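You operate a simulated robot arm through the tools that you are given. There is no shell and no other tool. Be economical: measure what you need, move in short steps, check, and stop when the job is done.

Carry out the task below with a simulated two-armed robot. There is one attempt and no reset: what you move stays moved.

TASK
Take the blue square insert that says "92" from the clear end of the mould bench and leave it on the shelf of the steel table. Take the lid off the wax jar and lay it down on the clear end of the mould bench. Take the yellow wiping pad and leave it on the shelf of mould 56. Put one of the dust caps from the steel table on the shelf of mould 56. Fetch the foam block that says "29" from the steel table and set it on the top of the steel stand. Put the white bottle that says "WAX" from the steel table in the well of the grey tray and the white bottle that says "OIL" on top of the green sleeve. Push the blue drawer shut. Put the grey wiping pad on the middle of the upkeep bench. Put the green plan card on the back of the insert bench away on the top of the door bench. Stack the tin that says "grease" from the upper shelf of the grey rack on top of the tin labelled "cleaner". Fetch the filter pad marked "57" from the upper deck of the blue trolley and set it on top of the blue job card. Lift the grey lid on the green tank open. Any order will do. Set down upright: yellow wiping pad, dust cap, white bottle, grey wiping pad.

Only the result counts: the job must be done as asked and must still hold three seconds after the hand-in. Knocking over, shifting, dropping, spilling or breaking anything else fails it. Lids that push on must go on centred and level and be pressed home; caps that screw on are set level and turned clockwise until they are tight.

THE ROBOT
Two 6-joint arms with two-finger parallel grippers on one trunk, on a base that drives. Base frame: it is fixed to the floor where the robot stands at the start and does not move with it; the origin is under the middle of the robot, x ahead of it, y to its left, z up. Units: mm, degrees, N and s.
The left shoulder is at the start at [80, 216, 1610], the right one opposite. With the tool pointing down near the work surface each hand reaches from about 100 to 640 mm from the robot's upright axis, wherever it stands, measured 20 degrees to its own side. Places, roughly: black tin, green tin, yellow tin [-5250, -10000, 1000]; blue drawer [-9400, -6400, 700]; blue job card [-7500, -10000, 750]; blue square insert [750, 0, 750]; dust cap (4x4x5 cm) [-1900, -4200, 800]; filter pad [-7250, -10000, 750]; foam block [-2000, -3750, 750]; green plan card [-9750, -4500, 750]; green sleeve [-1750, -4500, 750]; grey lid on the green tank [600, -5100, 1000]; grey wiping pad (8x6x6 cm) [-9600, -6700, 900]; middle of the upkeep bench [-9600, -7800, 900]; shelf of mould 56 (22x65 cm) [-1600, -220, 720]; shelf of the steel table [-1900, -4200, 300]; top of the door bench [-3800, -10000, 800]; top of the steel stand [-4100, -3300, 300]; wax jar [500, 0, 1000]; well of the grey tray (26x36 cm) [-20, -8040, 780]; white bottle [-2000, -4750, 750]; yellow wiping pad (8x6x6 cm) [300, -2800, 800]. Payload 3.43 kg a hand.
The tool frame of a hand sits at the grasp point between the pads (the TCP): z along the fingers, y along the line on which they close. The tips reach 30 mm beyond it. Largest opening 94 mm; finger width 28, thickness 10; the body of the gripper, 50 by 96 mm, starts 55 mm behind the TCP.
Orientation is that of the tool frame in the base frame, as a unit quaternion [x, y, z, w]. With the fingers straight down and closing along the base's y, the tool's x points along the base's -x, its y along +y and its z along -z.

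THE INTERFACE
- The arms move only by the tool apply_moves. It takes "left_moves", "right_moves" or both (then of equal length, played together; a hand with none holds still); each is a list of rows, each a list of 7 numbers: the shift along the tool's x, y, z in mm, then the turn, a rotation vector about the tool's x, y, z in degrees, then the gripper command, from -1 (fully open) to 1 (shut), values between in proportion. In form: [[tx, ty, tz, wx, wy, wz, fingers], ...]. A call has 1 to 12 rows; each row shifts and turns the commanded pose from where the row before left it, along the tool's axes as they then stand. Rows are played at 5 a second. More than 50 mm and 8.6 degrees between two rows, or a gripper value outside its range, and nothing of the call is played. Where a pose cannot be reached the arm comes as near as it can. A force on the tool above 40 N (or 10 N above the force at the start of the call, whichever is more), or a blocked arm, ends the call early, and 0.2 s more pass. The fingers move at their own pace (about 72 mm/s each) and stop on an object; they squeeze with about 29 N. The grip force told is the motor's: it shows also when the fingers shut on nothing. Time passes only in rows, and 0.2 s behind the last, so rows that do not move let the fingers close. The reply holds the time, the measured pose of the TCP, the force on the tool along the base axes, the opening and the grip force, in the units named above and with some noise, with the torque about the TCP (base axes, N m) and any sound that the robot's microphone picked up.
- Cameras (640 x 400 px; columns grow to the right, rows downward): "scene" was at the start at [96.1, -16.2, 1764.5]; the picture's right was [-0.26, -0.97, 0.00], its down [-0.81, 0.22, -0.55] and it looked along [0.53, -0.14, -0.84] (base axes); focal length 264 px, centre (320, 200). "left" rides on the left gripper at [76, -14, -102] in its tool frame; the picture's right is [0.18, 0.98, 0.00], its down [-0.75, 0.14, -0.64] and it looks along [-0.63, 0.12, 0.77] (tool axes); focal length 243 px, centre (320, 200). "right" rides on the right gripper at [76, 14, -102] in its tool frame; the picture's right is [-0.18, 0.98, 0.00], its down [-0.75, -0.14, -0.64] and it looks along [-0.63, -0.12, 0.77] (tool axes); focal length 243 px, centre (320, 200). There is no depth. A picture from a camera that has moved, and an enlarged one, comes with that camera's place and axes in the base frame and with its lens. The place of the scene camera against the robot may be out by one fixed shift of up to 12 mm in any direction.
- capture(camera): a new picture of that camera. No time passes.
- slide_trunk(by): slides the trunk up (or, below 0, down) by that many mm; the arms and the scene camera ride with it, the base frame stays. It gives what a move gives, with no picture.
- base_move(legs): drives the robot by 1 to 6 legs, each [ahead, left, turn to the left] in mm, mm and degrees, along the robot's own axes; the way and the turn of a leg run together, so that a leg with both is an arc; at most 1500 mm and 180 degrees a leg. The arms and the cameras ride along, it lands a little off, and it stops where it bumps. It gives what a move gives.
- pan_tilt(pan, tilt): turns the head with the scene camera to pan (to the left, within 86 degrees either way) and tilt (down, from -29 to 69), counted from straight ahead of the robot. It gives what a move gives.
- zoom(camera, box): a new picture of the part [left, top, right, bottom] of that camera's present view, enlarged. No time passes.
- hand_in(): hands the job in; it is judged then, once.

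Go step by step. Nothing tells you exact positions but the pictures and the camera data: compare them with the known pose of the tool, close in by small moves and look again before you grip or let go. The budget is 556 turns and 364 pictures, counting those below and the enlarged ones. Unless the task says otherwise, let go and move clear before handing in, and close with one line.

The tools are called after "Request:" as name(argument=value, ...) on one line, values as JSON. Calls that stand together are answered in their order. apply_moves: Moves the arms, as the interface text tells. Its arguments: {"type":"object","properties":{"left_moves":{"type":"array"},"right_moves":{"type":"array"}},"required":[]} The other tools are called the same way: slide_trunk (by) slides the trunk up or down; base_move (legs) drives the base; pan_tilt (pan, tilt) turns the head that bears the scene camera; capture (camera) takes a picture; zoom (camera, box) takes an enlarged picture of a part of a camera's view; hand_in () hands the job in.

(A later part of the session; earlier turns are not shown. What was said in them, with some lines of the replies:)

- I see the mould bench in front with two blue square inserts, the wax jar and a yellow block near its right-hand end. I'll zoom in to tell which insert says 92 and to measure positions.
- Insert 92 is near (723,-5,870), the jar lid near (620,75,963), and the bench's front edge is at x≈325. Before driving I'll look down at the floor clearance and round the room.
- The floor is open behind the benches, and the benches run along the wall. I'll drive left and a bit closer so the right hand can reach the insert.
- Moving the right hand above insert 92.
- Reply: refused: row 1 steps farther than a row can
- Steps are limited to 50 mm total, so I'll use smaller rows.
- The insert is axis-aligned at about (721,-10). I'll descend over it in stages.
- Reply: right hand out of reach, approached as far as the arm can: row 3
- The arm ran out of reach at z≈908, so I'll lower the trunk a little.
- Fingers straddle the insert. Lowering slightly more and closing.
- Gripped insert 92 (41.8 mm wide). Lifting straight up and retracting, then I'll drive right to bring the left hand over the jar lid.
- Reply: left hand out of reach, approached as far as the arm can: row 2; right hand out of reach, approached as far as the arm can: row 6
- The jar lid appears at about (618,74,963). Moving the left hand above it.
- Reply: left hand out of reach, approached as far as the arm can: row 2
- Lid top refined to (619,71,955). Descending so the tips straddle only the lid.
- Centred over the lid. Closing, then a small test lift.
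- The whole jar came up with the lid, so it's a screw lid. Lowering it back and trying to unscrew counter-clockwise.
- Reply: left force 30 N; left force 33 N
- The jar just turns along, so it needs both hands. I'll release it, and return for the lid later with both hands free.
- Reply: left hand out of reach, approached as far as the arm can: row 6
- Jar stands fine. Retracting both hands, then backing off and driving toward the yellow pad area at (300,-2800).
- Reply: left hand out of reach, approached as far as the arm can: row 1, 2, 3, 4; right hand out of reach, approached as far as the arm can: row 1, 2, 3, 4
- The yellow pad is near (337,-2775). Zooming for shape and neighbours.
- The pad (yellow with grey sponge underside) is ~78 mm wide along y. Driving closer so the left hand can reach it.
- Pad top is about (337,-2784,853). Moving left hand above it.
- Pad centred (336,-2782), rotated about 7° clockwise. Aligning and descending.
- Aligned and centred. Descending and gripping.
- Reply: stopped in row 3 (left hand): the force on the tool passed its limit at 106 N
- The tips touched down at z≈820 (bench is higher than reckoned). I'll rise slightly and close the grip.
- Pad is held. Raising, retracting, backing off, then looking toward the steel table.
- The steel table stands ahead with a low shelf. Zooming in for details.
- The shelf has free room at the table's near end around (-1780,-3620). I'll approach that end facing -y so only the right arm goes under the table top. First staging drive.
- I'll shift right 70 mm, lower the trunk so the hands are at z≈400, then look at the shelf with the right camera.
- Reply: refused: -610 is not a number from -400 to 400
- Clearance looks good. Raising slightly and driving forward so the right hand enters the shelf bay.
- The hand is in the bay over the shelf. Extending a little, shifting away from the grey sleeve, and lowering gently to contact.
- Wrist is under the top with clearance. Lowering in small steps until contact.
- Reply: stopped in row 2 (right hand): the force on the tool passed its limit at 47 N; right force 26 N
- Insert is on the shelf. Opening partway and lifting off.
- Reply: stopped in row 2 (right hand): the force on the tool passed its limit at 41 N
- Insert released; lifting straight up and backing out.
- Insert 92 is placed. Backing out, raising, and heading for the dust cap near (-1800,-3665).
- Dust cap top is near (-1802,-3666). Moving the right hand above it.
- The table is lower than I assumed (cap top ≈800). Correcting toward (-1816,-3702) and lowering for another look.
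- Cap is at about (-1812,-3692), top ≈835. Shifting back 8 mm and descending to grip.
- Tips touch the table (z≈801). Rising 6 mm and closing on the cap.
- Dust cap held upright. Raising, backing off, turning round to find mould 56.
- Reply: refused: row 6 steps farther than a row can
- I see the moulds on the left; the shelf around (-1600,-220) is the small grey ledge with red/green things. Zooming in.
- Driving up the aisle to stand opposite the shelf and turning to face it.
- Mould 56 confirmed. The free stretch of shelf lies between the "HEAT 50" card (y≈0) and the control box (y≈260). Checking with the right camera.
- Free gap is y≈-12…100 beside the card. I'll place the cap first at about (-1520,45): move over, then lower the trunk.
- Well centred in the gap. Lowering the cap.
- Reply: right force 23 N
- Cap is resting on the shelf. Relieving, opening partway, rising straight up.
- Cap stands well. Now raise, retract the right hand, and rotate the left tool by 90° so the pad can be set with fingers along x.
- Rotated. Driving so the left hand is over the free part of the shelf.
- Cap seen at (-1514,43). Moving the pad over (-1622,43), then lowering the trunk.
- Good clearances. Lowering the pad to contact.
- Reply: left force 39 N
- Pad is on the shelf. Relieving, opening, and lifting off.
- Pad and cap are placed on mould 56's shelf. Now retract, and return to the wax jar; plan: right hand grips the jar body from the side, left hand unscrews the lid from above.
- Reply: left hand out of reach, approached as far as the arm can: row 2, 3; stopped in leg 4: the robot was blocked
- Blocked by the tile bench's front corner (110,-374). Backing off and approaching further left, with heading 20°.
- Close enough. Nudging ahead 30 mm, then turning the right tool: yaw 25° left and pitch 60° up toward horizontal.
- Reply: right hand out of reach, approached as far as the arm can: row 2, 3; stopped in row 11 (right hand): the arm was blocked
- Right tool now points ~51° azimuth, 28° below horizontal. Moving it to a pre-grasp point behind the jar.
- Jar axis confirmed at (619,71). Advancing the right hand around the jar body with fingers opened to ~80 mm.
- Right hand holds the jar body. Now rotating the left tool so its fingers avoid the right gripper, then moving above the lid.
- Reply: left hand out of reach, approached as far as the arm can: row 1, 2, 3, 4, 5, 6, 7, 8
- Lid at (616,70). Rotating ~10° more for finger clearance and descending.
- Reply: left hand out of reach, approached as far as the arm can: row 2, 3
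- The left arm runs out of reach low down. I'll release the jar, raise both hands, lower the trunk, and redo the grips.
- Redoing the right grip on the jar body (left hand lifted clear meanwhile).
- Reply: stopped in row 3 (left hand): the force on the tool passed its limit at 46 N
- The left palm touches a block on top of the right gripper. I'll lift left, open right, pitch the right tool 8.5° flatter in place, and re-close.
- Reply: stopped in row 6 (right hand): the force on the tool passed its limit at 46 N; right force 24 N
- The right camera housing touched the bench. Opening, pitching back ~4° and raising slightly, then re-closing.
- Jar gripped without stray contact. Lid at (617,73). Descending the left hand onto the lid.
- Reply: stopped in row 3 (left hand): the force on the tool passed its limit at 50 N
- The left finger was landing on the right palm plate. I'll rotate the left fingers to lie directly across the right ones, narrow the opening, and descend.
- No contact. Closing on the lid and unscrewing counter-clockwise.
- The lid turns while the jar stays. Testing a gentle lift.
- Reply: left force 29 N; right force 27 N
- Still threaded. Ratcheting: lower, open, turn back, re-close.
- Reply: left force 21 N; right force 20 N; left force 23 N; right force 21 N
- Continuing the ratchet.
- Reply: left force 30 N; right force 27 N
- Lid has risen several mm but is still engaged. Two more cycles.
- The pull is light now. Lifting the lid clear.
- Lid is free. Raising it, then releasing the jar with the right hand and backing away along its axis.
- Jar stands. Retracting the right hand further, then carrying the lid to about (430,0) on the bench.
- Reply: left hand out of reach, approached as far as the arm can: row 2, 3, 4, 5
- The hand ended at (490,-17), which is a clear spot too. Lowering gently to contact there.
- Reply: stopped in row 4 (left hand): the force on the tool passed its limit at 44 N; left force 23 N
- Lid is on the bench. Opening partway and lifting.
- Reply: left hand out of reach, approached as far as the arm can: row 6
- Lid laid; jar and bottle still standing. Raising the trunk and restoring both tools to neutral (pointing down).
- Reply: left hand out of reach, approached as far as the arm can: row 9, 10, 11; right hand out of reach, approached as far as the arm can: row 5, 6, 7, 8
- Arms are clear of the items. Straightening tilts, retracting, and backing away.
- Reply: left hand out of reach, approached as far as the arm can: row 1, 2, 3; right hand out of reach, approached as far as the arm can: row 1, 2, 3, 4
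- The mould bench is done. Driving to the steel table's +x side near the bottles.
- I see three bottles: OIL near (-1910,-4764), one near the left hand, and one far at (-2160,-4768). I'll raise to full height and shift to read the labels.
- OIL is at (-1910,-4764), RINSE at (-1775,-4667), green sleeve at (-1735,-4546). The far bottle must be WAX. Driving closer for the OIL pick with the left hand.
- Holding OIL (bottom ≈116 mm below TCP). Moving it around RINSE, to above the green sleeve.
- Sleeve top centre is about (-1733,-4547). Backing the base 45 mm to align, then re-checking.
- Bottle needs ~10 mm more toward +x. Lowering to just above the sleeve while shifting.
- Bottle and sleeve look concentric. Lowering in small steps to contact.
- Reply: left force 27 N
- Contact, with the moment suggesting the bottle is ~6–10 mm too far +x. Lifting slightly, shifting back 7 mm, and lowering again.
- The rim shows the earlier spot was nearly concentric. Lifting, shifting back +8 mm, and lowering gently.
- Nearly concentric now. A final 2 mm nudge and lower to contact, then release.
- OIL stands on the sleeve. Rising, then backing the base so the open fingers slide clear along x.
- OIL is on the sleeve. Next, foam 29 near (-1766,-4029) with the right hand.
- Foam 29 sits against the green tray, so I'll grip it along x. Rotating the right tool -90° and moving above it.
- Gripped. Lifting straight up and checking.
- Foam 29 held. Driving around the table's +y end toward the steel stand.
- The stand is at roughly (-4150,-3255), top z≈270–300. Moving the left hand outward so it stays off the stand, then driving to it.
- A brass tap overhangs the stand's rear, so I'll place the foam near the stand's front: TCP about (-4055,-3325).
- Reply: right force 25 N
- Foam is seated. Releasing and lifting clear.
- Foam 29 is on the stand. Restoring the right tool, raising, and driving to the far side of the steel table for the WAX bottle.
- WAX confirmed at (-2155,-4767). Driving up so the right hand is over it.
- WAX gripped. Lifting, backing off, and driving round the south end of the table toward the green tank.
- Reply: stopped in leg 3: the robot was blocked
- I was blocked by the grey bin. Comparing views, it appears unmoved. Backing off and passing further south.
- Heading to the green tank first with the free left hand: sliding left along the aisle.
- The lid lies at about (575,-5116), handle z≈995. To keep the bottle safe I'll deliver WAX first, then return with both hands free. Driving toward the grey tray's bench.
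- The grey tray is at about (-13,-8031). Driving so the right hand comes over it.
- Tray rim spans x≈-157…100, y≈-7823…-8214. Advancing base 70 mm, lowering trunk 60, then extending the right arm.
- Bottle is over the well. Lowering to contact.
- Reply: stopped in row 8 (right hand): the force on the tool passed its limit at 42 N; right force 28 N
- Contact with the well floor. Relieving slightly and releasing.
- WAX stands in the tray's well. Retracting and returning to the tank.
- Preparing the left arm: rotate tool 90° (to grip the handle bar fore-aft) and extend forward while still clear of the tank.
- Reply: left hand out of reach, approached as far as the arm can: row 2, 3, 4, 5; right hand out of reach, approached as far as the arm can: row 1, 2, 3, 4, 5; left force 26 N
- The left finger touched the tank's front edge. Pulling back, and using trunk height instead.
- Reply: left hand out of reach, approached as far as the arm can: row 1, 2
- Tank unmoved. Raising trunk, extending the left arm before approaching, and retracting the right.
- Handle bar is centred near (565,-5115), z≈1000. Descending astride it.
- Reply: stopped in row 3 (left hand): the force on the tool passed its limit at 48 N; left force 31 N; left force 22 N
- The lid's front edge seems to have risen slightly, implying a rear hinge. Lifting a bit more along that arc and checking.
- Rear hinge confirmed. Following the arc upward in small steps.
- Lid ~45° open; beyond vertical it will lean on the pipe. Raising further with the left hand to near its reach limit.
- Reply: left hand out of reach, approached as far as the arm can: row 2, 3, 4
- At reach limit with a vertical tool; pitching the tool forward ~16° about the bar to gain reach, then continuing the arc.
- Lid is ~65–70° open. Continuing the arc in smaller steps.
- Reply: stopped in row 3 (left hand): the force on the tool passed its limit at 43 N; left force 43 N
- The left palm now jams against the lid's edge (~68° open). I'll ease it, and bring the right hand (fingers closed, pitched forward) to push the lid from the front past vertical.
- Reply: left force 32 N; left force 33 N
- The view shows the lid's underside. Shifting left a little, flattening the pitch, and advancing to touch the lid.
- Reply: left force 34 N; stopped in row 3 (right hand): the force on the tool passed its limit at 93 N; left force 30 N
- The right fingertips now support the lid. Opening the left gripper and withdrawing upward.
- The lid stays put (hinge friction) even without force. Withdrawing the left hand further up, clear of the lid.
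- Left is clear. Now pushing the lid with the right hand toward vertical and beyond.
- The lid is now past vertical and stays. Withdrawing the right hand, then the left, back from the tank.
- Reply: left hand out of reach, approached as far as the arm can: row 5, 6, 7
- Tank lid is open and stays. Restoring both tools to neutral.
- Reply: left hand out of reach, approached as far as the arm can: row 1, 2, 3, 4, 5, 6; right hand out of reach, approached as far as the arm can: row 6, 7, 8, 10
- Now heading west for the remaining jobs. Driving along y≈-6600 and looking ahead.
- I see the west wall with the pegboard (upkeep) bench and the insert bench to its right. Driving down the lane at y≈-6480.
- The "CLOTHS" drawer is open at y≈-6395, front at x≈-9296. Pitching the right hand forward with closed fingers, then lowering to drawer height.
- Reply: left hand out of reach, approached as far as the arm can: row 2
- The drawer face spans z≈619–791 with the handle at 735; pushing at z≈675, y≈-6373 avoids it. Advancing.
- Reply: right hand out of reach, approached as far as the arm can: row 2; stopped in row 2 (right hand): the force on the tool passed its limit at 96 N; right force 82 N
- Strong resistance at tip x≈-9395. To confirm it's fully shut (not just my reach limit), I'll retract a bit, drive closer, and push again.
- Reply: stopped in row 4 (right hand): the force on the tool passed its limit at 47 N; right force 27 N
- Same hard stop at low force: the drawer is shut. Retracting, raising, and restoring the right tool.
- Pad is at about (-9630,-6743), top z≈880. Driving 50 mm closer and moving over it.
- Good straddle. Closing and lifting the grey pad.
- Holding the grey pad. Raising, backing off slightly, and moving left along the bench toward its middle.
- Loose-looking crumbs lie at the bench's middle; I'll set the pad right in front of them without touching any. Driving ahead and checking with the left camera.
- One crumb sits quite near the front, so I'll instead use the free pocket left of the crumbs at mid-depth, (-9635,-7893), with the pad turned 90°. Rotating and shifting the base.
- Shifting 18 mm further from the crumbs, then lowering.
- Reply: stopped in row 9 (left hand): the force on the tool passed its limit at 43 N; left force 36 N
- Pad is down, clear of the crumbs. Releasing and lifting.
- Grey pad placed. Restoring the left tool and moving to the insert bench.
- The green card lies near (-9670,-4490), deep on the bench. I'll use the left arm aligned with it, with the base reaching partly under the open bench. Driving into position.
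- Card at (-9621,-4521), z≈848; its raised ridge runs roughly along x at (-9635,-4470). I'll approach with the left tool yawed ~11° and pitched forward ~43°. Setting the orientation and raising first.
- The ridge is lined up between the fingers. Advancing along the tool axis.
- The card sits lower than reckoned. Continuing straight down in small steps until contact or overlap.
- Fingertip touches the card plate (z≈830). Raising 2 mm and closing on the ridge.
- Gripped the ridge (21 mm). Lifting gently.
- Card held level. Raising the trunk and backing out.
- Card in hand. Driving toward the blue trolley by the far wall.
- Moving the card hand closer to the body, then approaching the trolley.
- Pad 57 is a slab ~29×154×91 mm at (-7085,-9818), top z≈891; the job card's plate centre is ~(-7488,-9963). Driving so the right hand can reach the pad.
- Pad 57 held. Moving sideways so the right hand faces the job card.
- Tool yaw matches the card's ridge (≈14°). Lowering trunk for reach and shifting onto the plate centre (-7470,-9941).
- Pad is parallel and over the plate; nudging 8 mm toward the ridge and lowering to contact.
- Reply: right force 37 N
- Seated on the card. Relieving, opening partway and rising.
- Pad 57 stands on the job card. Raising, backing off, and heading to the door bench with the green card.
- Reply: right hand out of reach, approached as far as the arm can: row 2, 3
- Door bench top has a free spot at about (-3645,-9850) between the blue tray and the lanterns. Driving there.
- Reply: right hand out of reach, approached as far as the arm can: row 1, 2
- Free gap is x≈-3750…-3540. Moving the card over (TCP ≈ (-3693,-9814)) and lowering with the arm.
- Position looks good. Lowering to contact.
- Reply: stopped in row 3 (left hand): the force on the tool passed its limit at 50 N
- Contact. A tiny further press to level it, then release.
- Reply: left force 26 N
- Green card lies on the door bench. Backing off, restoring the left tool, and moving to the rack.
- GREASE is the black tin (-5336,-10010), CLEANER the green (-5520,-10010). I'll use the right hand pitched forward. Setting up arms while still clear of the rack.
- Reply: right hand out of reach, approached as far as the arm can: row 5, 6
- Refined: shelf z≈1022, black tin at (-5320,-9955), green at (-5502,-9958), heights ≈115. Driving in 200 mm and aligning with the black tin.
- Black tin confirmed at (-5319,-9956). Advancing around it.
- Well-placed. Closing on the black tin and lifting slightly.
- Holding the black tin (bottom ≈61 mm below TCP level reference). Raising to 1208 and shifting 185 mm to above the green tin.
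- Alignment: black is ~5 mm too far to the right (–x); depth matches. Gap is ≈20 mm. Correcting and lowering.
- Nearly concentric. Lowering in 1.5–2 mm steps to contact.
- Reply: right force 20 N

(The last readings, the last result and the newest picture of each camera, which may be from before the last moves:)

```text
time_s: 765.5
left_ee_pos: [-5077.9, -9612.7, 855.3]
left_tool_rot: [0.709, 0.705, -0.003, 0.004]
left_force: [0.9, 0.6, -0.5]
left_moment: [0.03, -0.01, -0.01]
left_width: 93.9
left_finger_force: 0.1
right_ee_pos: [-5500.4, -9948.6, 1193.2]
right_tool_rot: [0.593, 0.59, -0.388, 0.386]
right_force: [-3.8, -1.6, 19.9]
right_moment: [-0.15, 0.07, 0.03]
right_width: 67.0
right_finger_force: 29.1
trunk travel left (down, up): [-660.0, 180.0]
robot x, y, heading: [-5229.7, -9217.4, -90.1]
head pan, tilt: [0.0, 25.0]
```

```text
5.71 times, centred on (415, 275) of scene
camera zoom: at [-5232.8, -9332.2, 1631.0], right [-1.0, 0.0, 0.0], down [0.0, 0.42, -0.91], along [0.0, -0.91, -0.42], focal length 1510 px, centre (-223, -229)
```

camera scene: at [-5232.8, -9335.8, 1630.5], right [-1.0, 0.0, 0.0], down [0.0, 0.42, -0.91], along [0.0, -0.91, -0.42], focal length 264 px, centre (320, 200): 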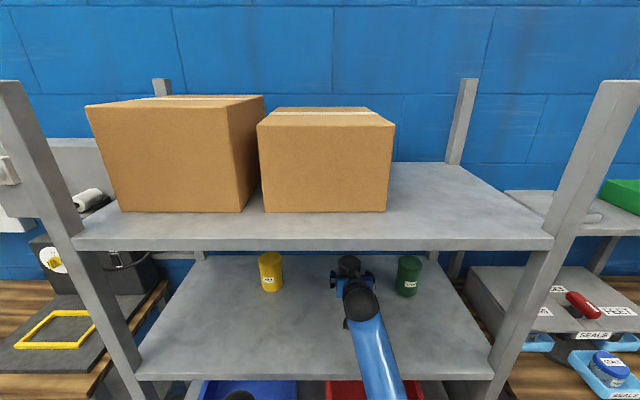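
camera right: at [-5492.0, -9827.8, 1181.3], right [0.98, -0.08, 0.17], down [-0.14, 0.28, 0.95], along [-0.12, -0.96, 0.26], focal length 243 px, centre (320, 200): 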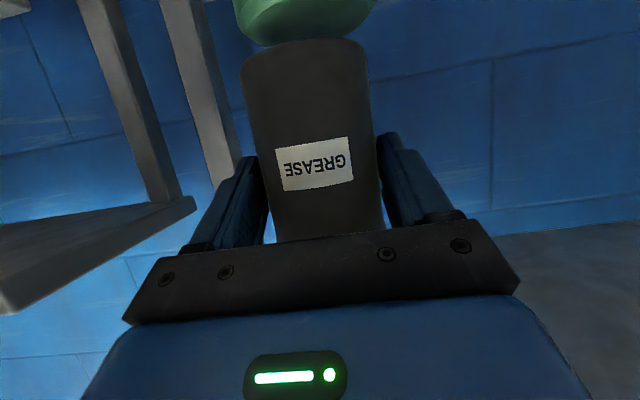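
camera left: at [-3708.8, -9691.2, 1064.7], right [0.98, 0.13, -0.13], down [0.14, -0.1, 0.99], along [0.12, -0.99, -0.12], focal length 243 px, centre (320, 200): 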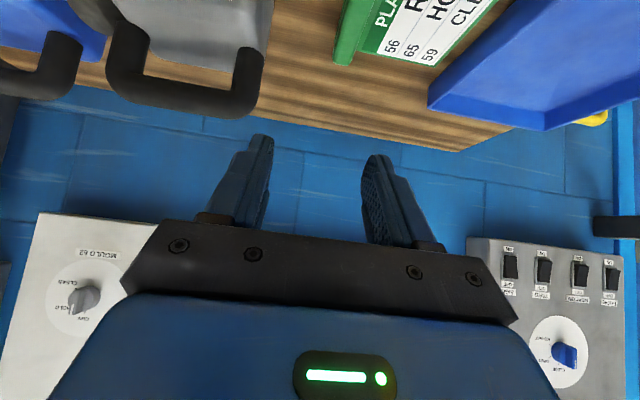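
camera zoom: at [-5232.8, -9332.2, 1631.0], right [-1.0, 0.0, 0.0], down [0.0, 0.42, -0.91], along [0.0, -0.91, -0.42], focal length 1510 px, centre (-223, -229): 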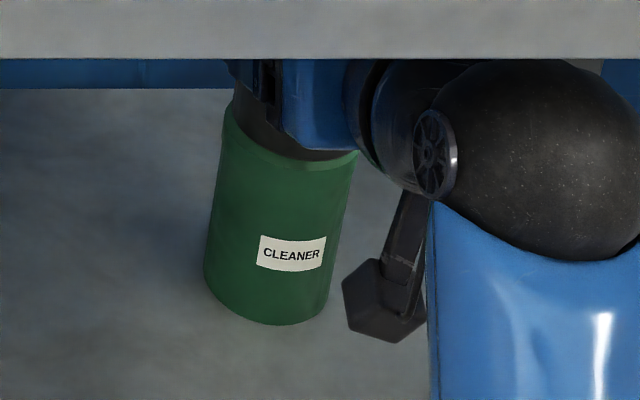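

Contact made. Relieving slightly, then opening.

Request:
apply_moves(right_moves=[[-1.6, 0, -0.7, 0, 0, 0, 1], [-0.8, 0, -0.3, 0, 0, 0, 1], [0, 0, 0, 0, 0, 0, 1]])

Request:
zoom(camera="scene", box=[380, 240, 450, 310])

```text
time_s: 766.3
left_ee_pos: [-5077.9, -9613.8, 854.5]
left_tool_rot: [0.709, 0.705, -0.003, 0.003]
left_force: [0.2, -0.1, -0.8]
left_moment: [-0.02, 0.01, 0.01]
left_width: 93.9
left_finger_force: 0.1
right_ee_pos: [-5501.2, -9950.8, 1193.1]
right_tool_rot: [0.594, 0.591, -0.387, 0.385]
right_force: [-3.2, 1.5, 11.4]
right_moment: [-0.35, 0.16, -0.08]
right_width: 66.9
right_finger_force: 29.7
trunk travel left (down, up): [-660.0, 180.0]
robot x, y, heading: [-5231.1, -9214.6, -90.3]
head pan, tilt: [0.0, 25.0]
```

```text
5.71 times, centred on (415, 275) of scene
camera zoom: at [-5232.8, -9332.8, 1630.7], right [-1.0, 0.0, 0.0], down [0.0, 0.42, -0.91], along [0.0, -0.91, -0.42], focal length 1510 px, centre (-223, -229)
```

zoom: 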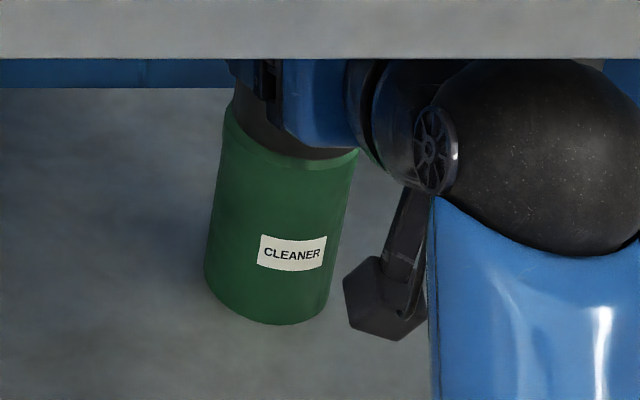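

Request:
apply_moves(right_moves=[[-0.8, 0, -0.3, 0, 0, 0, 0.5], [0, 0, 0, 0, 0, 0, 0], [0, 0, 0, 0, 0, 0, -0.6], [0, 0, 0, 0, 0, 0, -0.9], [0, 0, 0, 0, 0, 0, -0.9]])

Request:
capture(camera="right")

```text
time_s: 767.5
left_ee_pos: [-5078.3, -9614.3, 854.5]
left_tool_rot: [0.709, 0.705, -0.003, 0.002]
left_force: [0.4, -0.4, -0.5]
left_moment: [0.0, 0.0, -0.01]
left_width: 93.8
left_finger_force: 0.1
right_ee_pos: [-5498.9, -9953.1, 1191.3]
right_tool_rot: [0.594, 0.592, -0.385, 0.385]
right_force: [0.5, -0.1, 0.1]
right_moment: [0.03, -0.04, 0.0]
right_width: 89.2
right_finger_force: 0.1
trunk travel left (down, up): [-660.0, 180.0]
robot x, y, heading: [-5229.1, -9217.5, -90.1]
head pan, tilt: [0.0, 25.0]
```

```text
80 pictures are left
camera right: at [-5486.7, -9827.3, 1163.5], right [0.98, -0.08, 0.17], down [-0.14, 0.28, 0.95], along [-0.12, -0.96, 0.26], focal length 243 px, centre (320, 200)
```

right: 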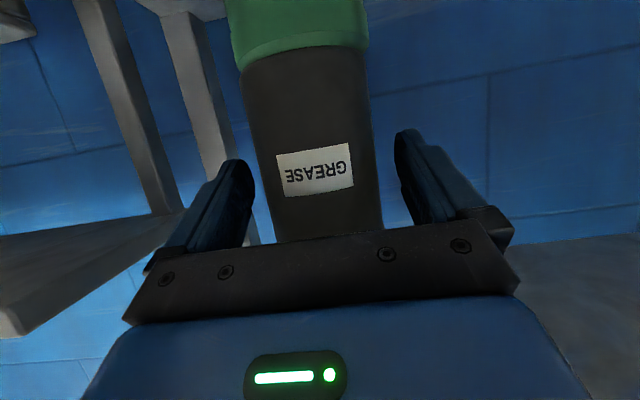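

The stack stands concentric. Backing the hand straight out.

Request:
apply_moves(right_moves=[[8, 0, -18, 0, 0, 0, -0.9], [16.2, 0, -36.6, 0, 0, 0, -0.9], [16.2, 0, -36.6, 0, 0, 0, -1], [16.2, 0, -36.6, 0, 0, 0, -1], [16.2, 0, -36.6, 0, 0, 0, -1], [16.2, 0, -36.6, 0, 0, 0, -1]])

Request:
base_move(legs=[[-500, 0, 0]])

Request:
capture(camera="scene")

```text
time_s: 768.9
left_ee_pos: [-5078.7, -9613.4, 854.0]
left_tool_rot: [0.708, 0.706, -0.002, 0.002]
left_force: [0.4, 0.3, -0.4]
left_moment: [-0.02, 0.04, 0.02]
left_width: 94.1
left_finger_force: 0.0
right_ee_pos: [-5500.1, -9739.6, 1189.6]
right_tool_rot: [0.594, 0.591, -0.387, 0.385]
right_force: [0.1, 0.5, -0.4]
right_moment: [0.0, -0.01, 0.01]
right_width: 93.9
right_finger_force: 0.1
right hand out of reach, approached as far as the arm can: row 6
trunk travel left (down, up): [-660.0, 180.0]
robot x, y, heading: [-5231.3, -9214.0, -89.8]
head pan, tilt: [0.0, 25.0]
```

```text
time_s: 771.8
left_ee_pos: [-5077.7, -9116.2, 853.2]
left_tool_rot: [0.71, 0.704, -0.003, 0.002]
left_force: [-0.8, -0.4, -1.5]
left_moment: [-0.01, 0.03, 0.0]
left_width: 94.0
left_finger_force: 0.1
right_ee_pos: [-5499.1, -9241.5, 1187.9]
right_tool_rot: [0.595, 0.591, -0.386, 0.384]
right_force: [0.8, 0.0, -0.4]
right_moment: [0.02, 0.01, 0.02]
right_width: 94.3
right_finger_force: 0.0
trunk travel left (down, up): [-660.0, 180.0]
robot x, y, heading: [-5230.8, -8716.5, -90.2]
head pan, tilt: [0.0, 25.0]
```

```text
79 pictures are left
camera scene: at [-5232.3, -8837.5, 1630.4], right [-1.0, 0.0, 0.0], down [0.0, 0.42, -0.91], along [0.0, -0.91, -0.42], focal length 264 px, centre (320, 200)
```

scene: 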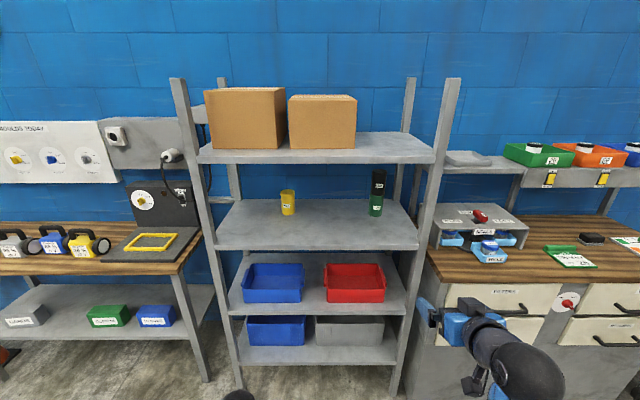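

All thirteen placements are done: the GREASE tin is on the CLEANER tin, both hands are empty and the robot is clear of the rack. The grey pad sits just left of the crumbs at the bench's middle, because I kept it from touching them. Handing in.

Request:
hand_in()

```text
The job is handed in.
```

I carried out every item on the list and handed the job in; the result has not come back. The least certain placement is the grey wiping pad: crumbs cover the exact middle of the upkeep bench, so it sits roughly 5–15 cm to one side of it.
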